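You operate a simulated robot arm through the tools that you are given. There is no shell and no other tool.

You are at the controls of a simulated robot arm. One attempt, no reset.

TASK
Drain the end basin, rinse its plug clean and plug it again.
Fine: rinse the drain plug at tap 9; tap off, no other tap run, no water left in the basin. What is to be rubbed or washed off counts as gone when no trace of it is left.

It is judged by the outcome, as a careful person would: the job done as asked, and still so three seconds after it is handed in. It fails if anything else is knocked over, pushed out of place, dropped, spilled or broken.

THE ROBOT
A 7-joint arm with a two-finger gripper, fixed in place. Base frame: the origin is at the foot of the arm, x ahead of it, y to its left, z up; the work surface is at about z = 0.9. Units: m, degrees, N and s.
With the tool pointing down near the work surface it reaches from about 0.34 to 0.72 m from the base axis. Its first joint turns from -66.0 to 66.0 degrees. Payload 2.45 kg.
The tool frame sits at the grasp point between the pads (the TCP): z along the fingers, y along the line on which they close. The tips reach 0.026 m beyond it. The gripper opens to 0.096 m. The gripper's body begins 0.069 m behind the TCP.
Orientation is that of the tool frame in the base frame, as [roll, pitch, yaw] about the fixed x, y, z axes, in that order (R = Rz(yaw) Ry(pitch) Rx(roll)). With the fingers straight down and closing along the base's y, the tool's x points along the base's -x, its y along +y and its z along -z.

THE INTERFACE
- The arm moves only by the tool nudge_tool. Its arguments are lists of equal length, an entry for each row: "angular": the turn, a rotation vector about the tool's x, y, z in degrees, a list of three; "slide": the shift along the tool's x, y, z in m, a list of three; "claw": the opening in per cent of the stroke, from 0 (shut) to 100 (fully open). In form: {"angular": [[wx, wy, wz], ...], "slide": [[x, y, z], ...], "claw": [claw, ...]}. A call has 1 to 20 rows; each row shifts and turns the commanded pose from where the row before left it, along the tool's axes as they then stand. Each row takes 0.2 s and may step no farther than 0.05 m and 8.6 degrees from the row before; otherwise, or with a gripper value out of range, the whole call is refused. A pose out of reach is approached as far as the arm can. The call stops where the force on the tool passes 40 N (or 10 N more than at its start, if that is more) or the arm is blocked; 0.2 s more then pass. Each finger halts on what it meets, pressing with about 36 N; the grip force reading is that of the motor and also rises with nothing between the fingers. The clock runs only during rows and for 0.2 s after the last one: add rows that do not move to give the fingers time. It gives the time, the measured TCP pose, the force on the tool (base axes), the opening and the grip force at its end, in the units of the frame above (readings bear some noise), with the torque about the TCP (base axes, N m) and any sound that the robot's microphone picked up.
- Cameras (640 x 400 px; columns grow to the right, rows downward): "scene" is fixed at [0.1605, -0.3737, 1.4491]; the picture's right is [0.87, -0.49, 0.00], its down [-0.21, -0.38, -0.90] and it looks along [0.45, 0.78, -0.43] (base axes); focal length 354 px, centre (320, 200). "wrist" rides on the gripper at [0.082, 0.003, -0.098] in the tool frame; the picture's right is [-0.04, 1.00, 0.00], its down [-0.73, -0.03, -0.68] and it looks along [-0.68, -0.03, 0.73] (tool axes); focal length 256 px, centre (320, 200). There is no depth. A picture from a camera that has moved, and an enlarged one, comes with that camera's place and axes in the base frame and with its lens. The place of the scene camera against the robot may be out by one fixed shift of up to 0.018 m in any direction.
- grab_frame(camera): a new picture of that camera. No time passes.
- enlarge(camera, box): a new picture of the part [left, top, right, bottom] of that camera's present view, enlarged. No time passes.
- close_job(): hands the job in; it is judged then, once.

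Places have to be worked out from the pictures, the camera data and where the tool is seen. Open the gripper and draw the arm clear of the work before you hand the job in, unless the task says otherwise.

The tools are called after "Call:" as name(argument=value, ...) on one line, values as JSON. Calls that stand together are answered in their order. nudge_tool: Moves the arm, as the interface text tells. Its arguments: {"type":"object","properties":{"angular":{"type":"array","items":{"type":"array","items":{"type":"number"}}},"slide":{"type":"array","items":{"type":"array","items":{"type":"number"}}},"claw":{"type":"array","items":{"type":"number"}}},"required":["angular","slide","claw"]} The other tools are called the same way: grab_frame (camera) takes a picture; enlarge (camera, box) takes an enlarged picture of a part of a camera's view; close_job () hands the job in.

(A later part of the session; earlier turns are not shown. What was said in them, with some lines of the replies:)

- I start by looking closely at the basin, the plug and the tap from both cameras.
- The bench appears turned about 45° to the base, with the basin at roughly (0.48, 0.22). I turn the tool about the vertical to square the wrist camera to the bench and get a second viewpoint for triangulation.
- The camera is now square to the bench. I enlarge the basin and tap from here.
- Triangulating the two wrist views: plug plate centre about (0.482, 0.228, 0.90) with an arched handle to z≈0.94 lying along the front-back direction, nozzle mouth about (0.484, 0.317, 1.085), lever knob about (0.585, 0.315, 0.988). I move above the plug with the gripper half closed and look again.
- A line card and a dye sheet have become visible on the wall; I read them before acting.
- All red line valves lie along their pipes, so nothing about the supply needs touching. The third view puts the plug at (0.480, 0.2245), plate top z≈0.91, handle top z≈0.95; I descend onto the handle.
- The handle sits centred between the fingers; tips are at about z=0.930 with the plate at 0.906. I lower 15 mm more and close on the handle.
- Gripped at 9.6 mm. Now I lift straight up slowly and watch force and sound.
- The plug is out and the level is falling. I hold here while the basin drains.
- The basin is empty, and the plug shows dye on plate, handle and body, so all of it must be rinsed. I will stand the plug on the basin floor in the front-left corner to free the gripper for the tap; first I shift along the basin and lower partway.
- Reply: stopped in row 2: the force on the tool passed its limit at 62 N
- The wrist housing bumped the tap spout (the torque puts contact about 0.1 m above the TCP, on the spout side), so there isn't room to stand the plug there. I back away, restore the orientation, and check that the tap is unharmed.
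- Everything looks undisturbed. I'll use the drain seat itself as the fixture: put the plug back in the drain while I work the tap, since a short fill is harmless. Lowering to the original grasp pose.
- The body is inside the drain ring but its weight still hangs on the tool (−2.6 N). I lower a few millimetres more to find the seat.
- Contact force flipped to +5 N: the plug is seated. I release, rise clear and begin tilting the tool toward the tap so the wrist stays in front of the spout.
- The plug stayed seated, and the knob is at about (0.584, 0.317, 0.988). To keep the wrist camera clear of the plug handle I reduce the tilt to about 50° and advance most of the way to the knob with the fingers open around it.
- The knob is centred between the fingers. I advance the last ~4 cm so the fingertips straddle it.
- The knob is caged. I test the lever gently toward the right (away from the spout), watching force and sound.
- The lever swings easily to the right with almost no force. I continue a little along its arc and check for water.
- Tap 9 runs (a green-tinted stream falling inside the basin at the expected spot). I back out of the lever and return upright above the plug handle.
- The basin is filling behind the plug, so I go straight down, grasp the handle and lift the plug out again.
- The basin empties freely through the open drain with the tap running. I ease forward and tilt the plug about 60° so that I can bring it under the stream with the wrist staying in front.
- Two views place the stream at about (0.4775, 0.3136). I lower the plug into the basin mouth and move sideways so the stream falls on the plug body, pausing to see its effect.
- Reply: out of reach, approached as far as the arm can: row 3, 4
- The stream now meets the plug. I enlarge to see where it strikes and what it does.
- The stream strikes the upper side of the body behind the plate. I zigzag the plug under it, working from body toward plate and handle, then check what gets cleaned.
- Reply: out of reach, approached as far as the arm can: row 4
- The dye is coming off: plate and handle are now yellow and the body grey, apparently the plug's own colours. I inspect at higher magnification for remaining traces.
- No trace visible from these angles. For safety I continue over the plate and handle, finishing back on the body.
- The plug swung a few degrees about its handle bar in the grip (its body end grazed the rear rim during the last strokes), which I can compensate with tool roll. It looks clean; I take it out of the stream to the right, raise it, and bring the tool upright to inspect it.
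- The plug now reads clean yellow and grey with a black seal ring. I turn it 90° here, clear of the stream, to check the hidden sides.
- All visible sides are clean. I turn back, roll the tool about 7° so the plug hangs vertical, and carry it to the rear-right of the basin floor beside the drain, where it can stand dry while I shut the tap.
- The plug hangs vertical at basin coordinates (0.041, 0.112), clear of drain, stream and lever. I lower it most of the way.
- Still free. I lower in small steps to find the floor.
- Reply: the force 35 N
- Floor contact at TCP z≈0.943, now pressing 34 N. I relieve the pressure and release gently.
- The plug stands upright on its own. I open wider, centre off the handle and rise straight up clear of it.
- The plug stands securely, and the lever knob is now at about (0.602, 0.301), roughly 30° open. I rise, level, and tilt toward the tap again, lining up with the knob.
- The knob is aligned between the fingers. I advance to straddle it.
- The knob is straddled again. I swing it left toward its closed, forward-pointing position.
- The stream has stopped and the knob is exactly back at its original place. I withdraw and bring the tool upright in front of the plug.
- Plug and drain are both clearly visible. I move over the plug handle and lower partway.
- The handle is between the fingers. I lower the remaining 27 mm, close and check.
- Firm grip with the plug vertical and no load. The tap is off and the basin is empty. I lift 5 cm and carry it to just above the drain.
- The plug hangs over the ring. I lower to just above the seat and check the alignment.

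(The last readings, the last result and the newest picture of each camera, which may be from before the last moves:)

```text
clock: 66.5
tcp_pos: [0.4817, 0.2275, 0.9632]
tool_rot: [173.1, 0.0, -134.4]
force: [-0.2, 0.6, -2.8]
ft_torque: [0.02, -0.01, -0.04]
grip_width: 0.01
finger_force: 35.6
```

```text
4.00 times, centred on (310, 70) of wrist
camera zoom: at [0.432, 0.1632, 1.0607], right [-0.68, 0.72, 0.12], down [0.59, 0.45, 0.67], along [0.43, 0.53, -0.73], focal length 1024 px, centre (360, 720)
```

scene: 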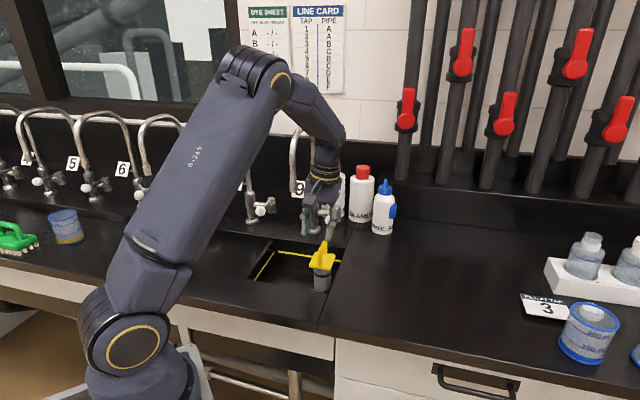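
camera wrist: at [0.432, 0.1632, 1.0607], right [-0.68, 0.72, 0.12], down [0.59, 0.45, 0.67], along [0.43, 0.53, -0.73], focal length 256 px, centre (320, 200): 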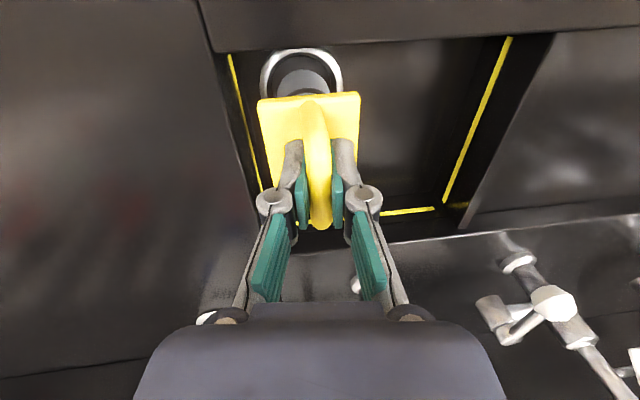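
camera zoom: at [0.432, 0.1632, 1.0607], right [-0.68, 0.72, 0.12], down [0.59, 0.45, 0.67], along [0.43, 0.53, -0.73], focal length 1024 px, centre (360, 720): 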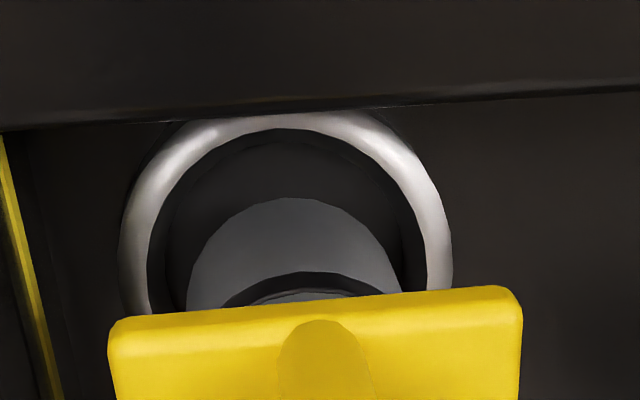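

The body is inside the ring, about 1.5 mm left of its centre. I correct that and lower to just above contact, then compare with the first seating.

Call:
nudge_tool(angular=[[0, 0, 0], [0, 0, 0], [0, 0, 0]], slide=[[0, -0.0024, 0.008], [0, -0.0008, 0.006], [0, 0, 0]], claw=[0, 0, 0])

Call:
enlarge(camera="wrist", box=[230, 20, 390, 120])

Call:
enlarge(camera="scene", box=[270, 200, 360, 310])

```text
clock: 67.3
tcp_pos: [0.4829, 0.2272, 0.9482]
tool_rot: [173.0, 0.0, -134.5]
force: [-0.7, -0.6, -2.6]
ft_torque: [-0.02, -0.01, 0.01]
grip_width: 0.0097
finger_force: 36.1
```

```text
4.00 times, centred on (310, 70) of wrist
camera zoom: at [0.4336, 0.1626, 1.0456], right [-0.68, 0.72, 0.12], down [0.59, 0.45, 0.67], along [0.43, 0.53, -0.73], focal length 1024 px, centre (360, 720)
```

zoom: 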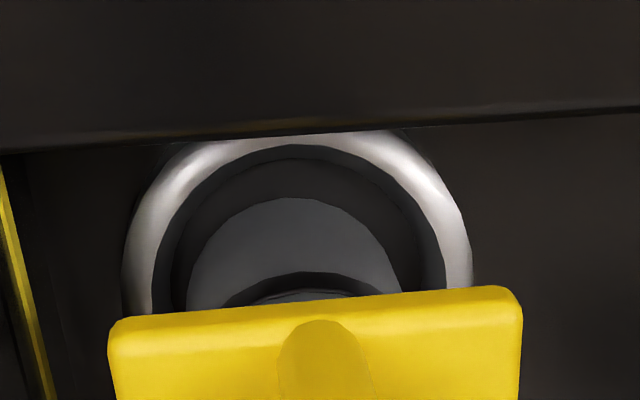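

```text
3.64 times, centred on (315, 255) of scene
camera zoom: at [0.1605, -0.3737, 1.4491], right [0.87, -0.49, 0.0], down [-0.21, -0.38, -0.9], along [0.45, 0.78, -0.43], focal length 1286 px, centre (338, 0)
```

zoom: 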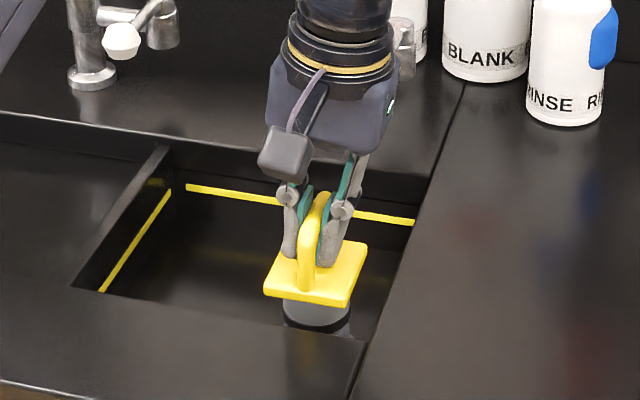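

The body is centred on the inner recess. I lower the last few millimetres to contact.

Call:
nudge_tool(angular=[[0, 0, 0], [0, 0, 0], [0, 0, 0]], slide=[[0.0005, -0.0003, 0.0025], [0, -0.0002, 0.0015], [0, 0, 0]], claw=[0, 0, 0])

```text
clock: 68.1
tcp_pos: [0.4836, 0.2271, 0.9462]
tool_rot: [172.9, 0.3, -134.5]
force: [-2.8, 3.5, 26.9]
ft_torque: [0.14, -0.21, -0.02]
grip_width: 0.0101
finger_force: 35.6
```

Contact came about 2 mm high with a sideways push of ~4.5 N toward the left, so the edge may be riding the recess lip. I ease up and shift left 1.5 mm, then re-press lightly.

Call:
nudge_tool(angular=[[0, 0, 0], [0, 0, 0], [0, 0, 0], [0, 0, 0]], slide=[[0, 0.0003, -0.0025], [0, 0.0015, 0], [0, -0.0001, 0.001], [0, 0, 0]], claw=[0, 0, 0, 0])

Call:
enlarge(camera="wrist", box=[230, 20, 390, 120])

```text
clock: 69.1
tcp_pos: [0.4824, 0.2261, 0.9452]
tool_rot: [173.0, -0.1, -134.6]
force: [-0.1, -0.5, -2.4]
ft_torque: [-0.03, -0.01, 0.01]
grip_width: 0.0098
finger_force: 35.7
```

```text
4.00 times, centred on (310, 70) of wrist
camera zoom: at [0.4313, 0.1636, 1.0434], right [-0.68, 0.72, 0.12], down [0.59, 0.45, 0.67], along [0.43, 0.53, -0.73], focal length 1024 px, centre (360, 720)
```

zoom: 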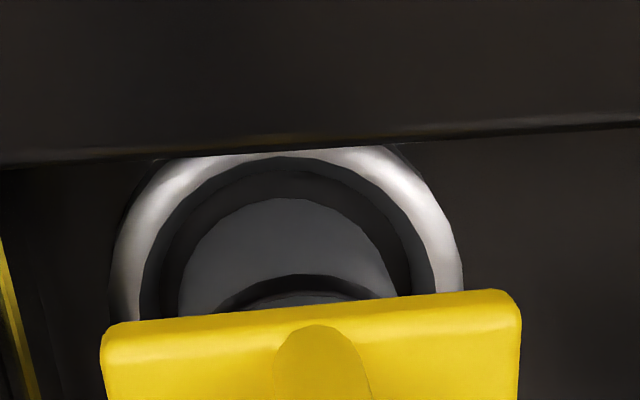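

Now it hangs free 1 mm lower than before. I continue lowering in 1 mm steps.

Call:
nudge_tool(angular=[[0, 0, 0], [0, 0, 0]], slide=[[0, -0.0001, 0.001], [0, 0, 0]], claw=[0, 0])

Call:
nudge_tool(angular=[[0, 0, 0], [0, 0, 0]], slide=[[0, -0.0001, 0.001], [0, 0, 0]], claw=[0, 0])

```text
clock: 69.7
tcp_pos: [0.4817, 0.2269, 0.9455]
tool_rot: [173.0, -0.1, -134.5]
force: [0.0, 0.3, 1.0]
ft_torque: [-0.02, 0.02, -0.03]
grip_width: 0.01
finger_force: 36.5
```

```text
clock: 70.3
tcp_pos: [0.4815, 0.2265, 0.9455]
tool_rot: [173.1, 0.2, -134.5]
force: [-3.9, -5.5, 20.2]
ft_torque: [-0.26, 0.26, 0.02]
grip_width: 0.0099
finger_force: 36.2
```

Contact is now with a −6.6 N front-ward push, so I ease up, shift 1.2 mm toward the front and lower again.

Call:
nudge_tool(angular=[[0, 0, 0], [0, 0, 0], [0, 0, 0], [0, 0, 0]], slide=[[0, 0.0002, -0.003], [0.0012, 0, 0], [0, -0.0002, 0.002], [0, 0, 0]], claw=[0, 0, 0, 0])

Call:
nudge_tool(angular=[[0, 0, 0], [0, 0, 0]], slide=[[0, -0.0001, 0.001], [0, 0, 0]], claw=[0, 0])

Call:
nudge_tool(angular=[[0, 0, 0], [0, 0, 0]], slide=[[0, -0.0001, 0.001], [0, 0, 0]], claw=[0, 0])

Call:
enlarge(camera="scene", box=[240, 220, 360, 310])

```text
clock: 71.3
tcp_pos: [0.481, 0.2278, 0.9463]
tool_rot: [173.0, 0.0, -134.5]
force: [-0.9, -0.1, 0.0]
ft_torque: [-0.06, 0.06, 0.02]
grip_width: 0.01
finger_force: 36.3
```

```text
clock: 71.9
tcp_pos: [0.4808, 0.2267, 0.9451]
tool_rot: [173.0, 0.0, -134.5]
force: [-2.1, -2.9, 13.7]
ft_torque: [-0.12, 0.14, 0.03]
grip_width: 0.01
finger_force: 36.2
```

```text
clock: 72.5
tcp_pos: [0.4806, 0.2273, 0.9443]
tool_rot: [173.1, 0.2, -134.5]
force: [-2.0, -4.3, 27.9]
ft_torque: [-0.03, 0.02, 0.0]
grip_width: 0.01
finger_force: 35.6
```

```text
4.44 times, centred on (300, 265) of scene
camera zoom: at [0.16, -0.374, 1.4491], right [0.87, -0.49, 0.0], down [-0.21, -0.38, -0.9], along [0.45, 0.78, -0.43], focal length 1571 px, centre (409, -89)
```

zoom: 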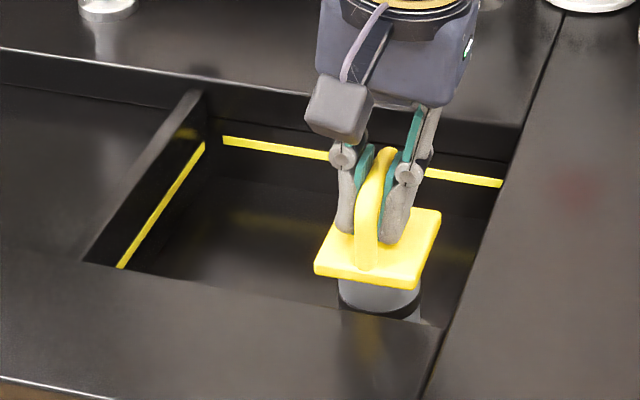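

Position and height match the very first picture to within about a millimetre. I relieve the pressure and release, then compare again.

Call:
nudge_tool(angular=[[0, 0, 0], [0, 0, 0], [0, 0, 0], [0, 0, 0], [0, 0, 0], [0, 0, 0]], slide=[[0, 0.0002, -0.002], [0, 0, 0], [0, 0, 0], [0, 0, 0], [0, 0, -0.002], [0, 0, 0]], claw=[0, 12, 16, 24, 32, 40])

Call:
enlarge(camera="scene", box=[240, 220, 360, 310])

Call:
grab_frame(camera="wrist")

```text
clock: 73.9
tcp_pos: [0.4817, 0.2261, 0.9472]
tool_rot: [173.0, 0.1, -134.5]
force: [0.3, 0.1, -0.9]
ft_torque: [-0.01, 0.03, -0.03]
grip_width: 0.0382
finger_force: 0.1
```

```text
4.44 times, centred on (300, 265) of scene
camera zoom: at [0.1605, -0.3737, 1.4491], right [0.87, -0.49, 0.0], down [-0.21, -0.38, -0.9], along [0.45, 0.78, -0.43], focal length 1571 px, centre (409, -89)
```

zoom: 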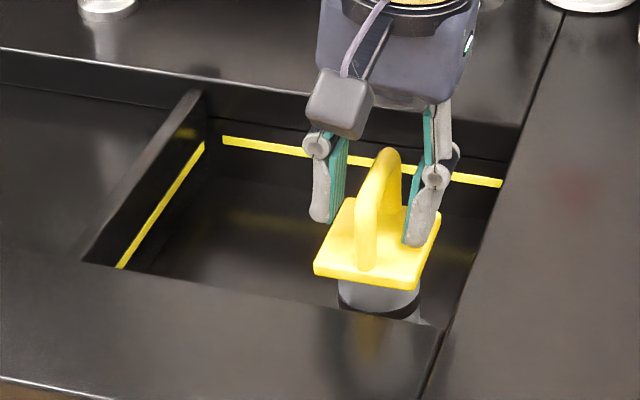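

```text
taken
camera wrist: at [0.4313, 0.1629, 1.0443], right [-0.68, 0.72, 0.12], down [0.59, 0.45, 0.67], along [0.43, 0.53, -0.73], focal length 256 px, centre (320, 200)
```

wrist: 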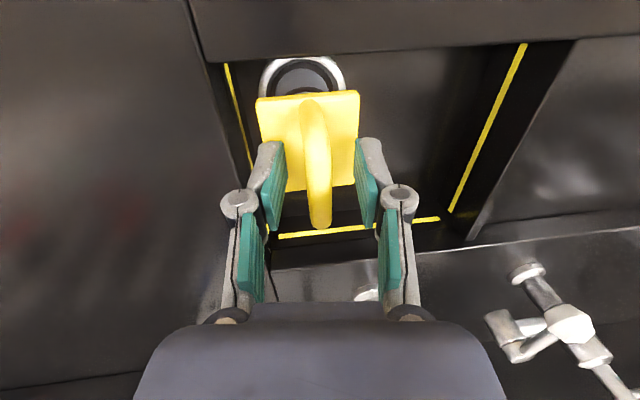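

The plug stands in the drain, visually where it started. I rise to the same pose from which I took an early view so I can compare the seating pixel for pixel.

Call:
nudge_tool(angular=[[0, 0, 0], [0, 0, 0], [0, 0, 0], [0, 0, 0], [7, 0, 0], [0, 0, 0]], slide=[[0, 0.0018, -0.015], [0, 0.0049, -0.0397], [0, 0.0049, -0.0397], [0, 0.0061, -0.0496], [-0.003, 0, 0], [0, 0, 0]], claw=[40, 50, 60, 60, 60, 60])

Call:
enlarge(camera="wrist", box=[260, 0, 480, 140])

Call:
enlarge(camera="scene", box=[240, 220, 360, 310])

```text
clock: 75.3
tcp_pos: [0.4851, 0.227, 1.0919]
tool_rot: [-179.9, 0.0, -134.5]
force: [-0.6, -0.4, 0.5]
ft_torque: [0.02, 0.01, -0.01]
grip_width: 0.0574
finger_force: 0.1
```

```text
2.86 times, centred on (370, 70) of wrist
camera zoom: at [0.4254, 0.1724, 1.1898], right [-0.69, 0.73, 0.0], down [0.53, 0.5, 0.68], along [0.5, 0.46, -0.73], focal length 731 px, centre (177, 571)
```

zoom: 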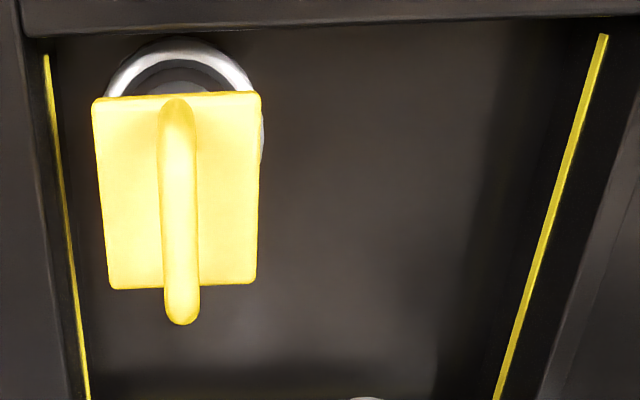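

```text
4.44 times, centred on (300, 265) of scene
camera zoom: at [0.1605, -0.3737, 1.4491], right [0.87, -0.49, 0.0], down [-0.21, -0.38, -0.9], along [0.45, 0.78, -0.43], focal length 1571 px, centre (409, -89)
```

zoom: 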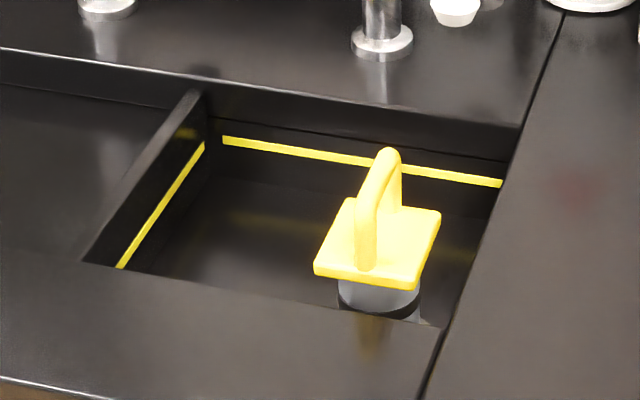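

Almost identical to the first view, maybe a millimetre high. I match the earlier camera pose exactly for a proper comparison.

Call:
nudge_tool(angular=[[0, 0, 0.5], [0, 0, 0]], slide=[[0, 0.001, -0.006], [0, 0, 0]], claw=[60, 60])

Call:
enlarge(camera="wrist", box=[260, 0, 480, 140])

Call:
grab_frame(camera="wrist")

```text
clock: 75.9
tcp_pos: [0.4836, 0.2285, 1.0962]
tool_rot: [179.9, 0.0, -135.0]
force: [-0.6, 0.1, 0.4]
ft_torque: [-0.03, 0.02, 0.01]
grip_width: 0.0577
finger_force: 0.1
```

```text
2.86 times, centred on (370, 70) of wrist
camera zoom: at [0.4243, 0.1738, 1.1951], right [-0.68, 0.73, 0.0], down [0.54, 0.5, 0.68], along [0.5, 0.46, -0.73], focal length 731 px, centre (177, 571)
```

zoom: 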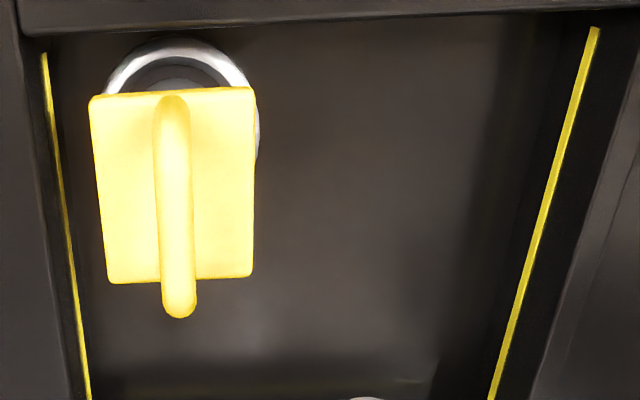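

```text
taken
camera wrist: at [0.4243, 0.1738, 1.1951], right [-0.68, 0.73, 0.0], down [0.54, 0.5, 0.68], along [0.5, 0.46, -0.73], focal length 256 px, centre (320, 200)
```

wrist: 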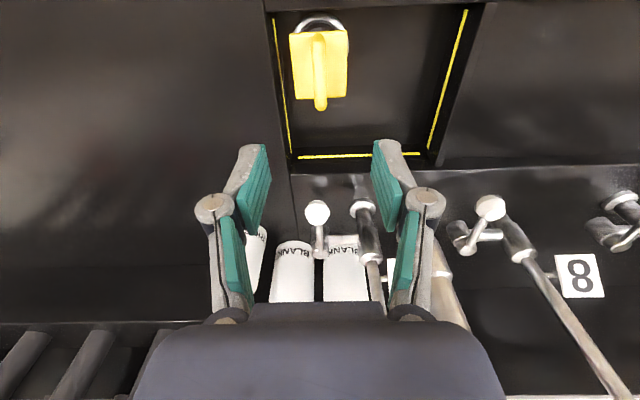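

The plug matches its original seating to within about half a millimetre in this view. I take one more same-box scene comparison with the time it held water, and check tap and lever.

Call:
enlarge(camera="scene", box=[230, 140, 390, 310])

Call:
enlarge(camera="wrist", box=[275, 0, 365, 60])

```text
2.35 times, centred on (310, 225) of scene
camera zoom: at [0.1605, -0.3737, 1.4491], right [0.87, -0.49, 0.0], down [-0.21, -0.38, -0.9], along [0.45, 0.78, -0.43], focal length 832 px, centre (344, 141)
```

zoom: 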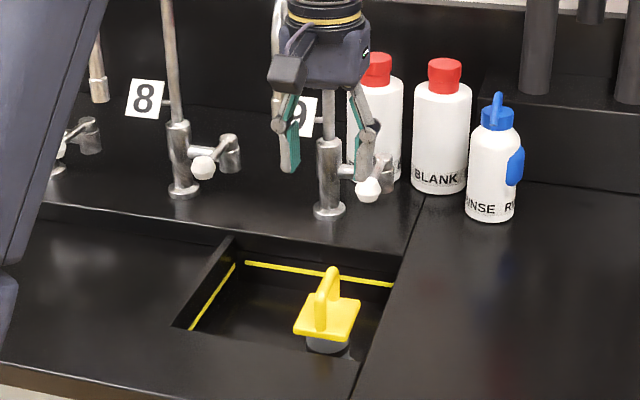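

```text
6.67 times, centred on (320, 30) of wrist
camera zoom: at [0.4243, 0.1738, 1.1951], right [-0.68, 0.73, 0.0], down [0.54, 0.5, 0.68], along [0.5, 0.46, -0.73], focal length 1707 px, centre (320, 1333)
```

zoom: 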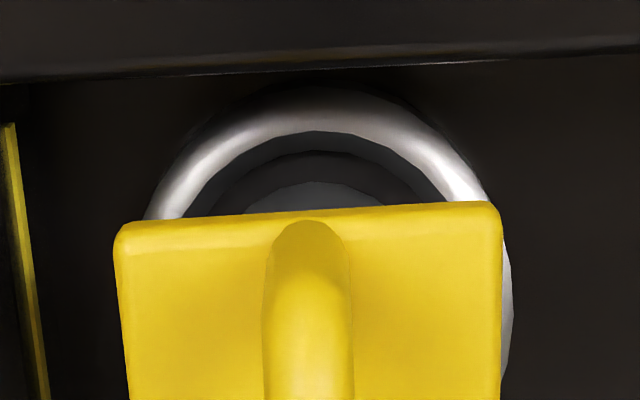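

The plug is centred in the ring, upright and clean; the basin is empty, the tap is off and its lever points forward like the others. I open the gripper and draw the arm clear.

Call:
nudge_tool(angular=[[0, 0, 0], [0, 0, 0], [0, 0, 0], [0, 0, 0], [0, 0, 0], [0, 0, 0], [0, 0, 0], [0, 0, 0]], slide=[[0.02, -0.005, -0.03], [0.02, -0.005, -0.03], [0.02, -0.005, -0.04], [0.02, 0, -0.04], [0.015, 0, 0], [0, 0, 0], [0, 0, 0], [0, 0, 0]], claw=[80, 100, 100, 100, 100, 100, 100, 100])

Call:
grab_frame(camera="scene")

Call:
enlarge(camera="scene", box=[230, 110, 390, 310])

Call:
grab_frame(camera="wrist")

```text
clock: 77.7
tcp_pos: [0.4279, 0.1504, 1.2373]
tool_rot: [179.9, 0.1, -135.0]
force: [-0.6, 0.5, -0.5]
ft_torque: [0.0, -0.02, -0.01]
grip_width: 0.0962
finger_force: 0.1
```

```text
taken
```

scene: 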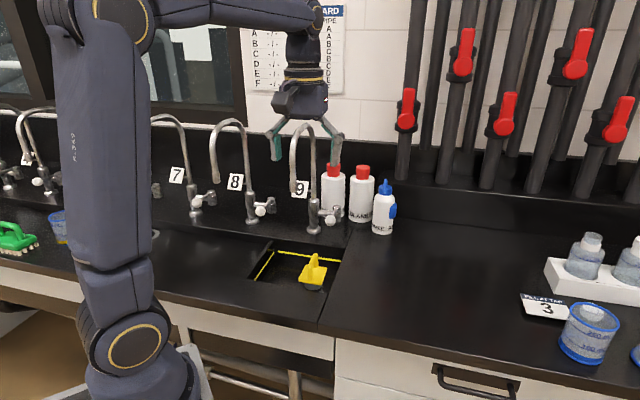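

```text
2.00 times, centred on (310, 210) of scene
camera zoom: at [0.1605, -0.3737, 1.4491], right [0.87, -0.49, 0.0], down [-0.21, -0.38, -0.9], along [0.45, 0.78, -0.43], focal length 707 px, centre (340, 180)
```

zoom: 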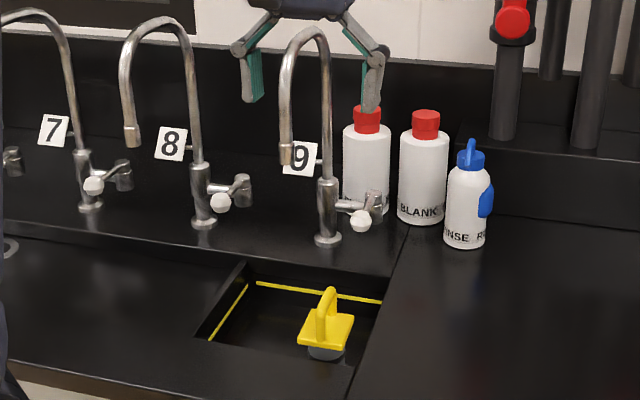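

```text
taken
camera wrist: at [0.3684, 0.0957, 1.3356], right [-0.68, 0.73, 0.0], down [0.54, 0.5, 0.68], along [0.5, 0.46, -0.73], focal length 256 px, centre (320, 200)
```

wrist: 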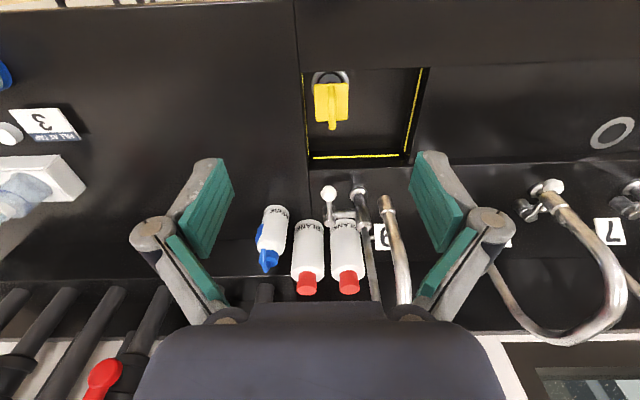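

Before handing in I compare the lever angle with the original picture using the same crop.

Call:
enlarge(camera="scene", box=[260, 130, 380, 240])

Call:
enlarge(camera="scene", box=[240, 220, 360, 310])

```text
3.64 times, centred on (320, 185) of scene
camera zoom: at [0.1605, -0.3737, 1.4491], right [0.87, -0.49, 0.0], down [-0.21, -0.38, -0.9], along [0.45, 0.78, -0.43], focal length 1286 px, centre (320, 254)
```

zoom: 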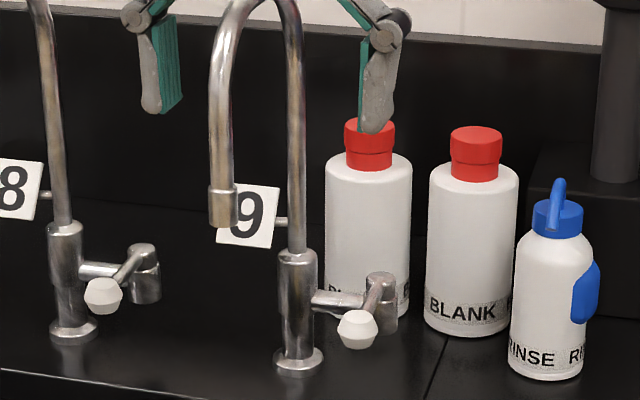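

```text
4.44 times, centred on (300, 265) of scene
camera zoom: at [0.1605, -0.3737, 1.4491], right [0.87, -0.49, 0.0], down [-0.21, -0.38, -0.9], along [0.45, 0.78, -0.43], focal length 1571 px, centre (409, -89)
```

zoom: 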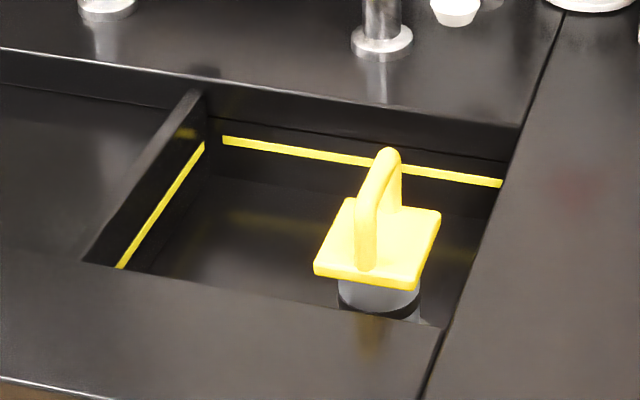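

The lever is back at its original angle, the nozzle is dry, the clean plug sits where it first sat, the basin is empty and nothing else has moved. I hand the job in.

Call:
close_job()

```text
The job is handed in.
```

The end basin is drained, its plug was rinsed clean under tap 9 and is back in the drain. I handed the job in with tap 9 off, no other tap run and no water visible in the basin. No result came back from the hand-in, so I don't know how it was judged.

- **Plug:** no trace of dye showed on the parts I could see from the front, from above and after a quarter turn. The plug's underside and far side were not all in view. It sits within about a millimetre of where it started.
- **Seal:** the first time I put it back, the plug held tap water. After the final seating I did not run water to check it again.
- **Tap 9:** it ran green-tinted water, and the dye came off the plug under it. The lever is back at its original angle and the nozzle is not running.
- **Contacts along the way:** the wrist bumped the tap 9 spout once early on. The plug's body probably grazed the rear rim of the basin during rinsing, as it shifted in the grip there. Nothing looked moved, spilled or damaged in the pictures taken afterwards.
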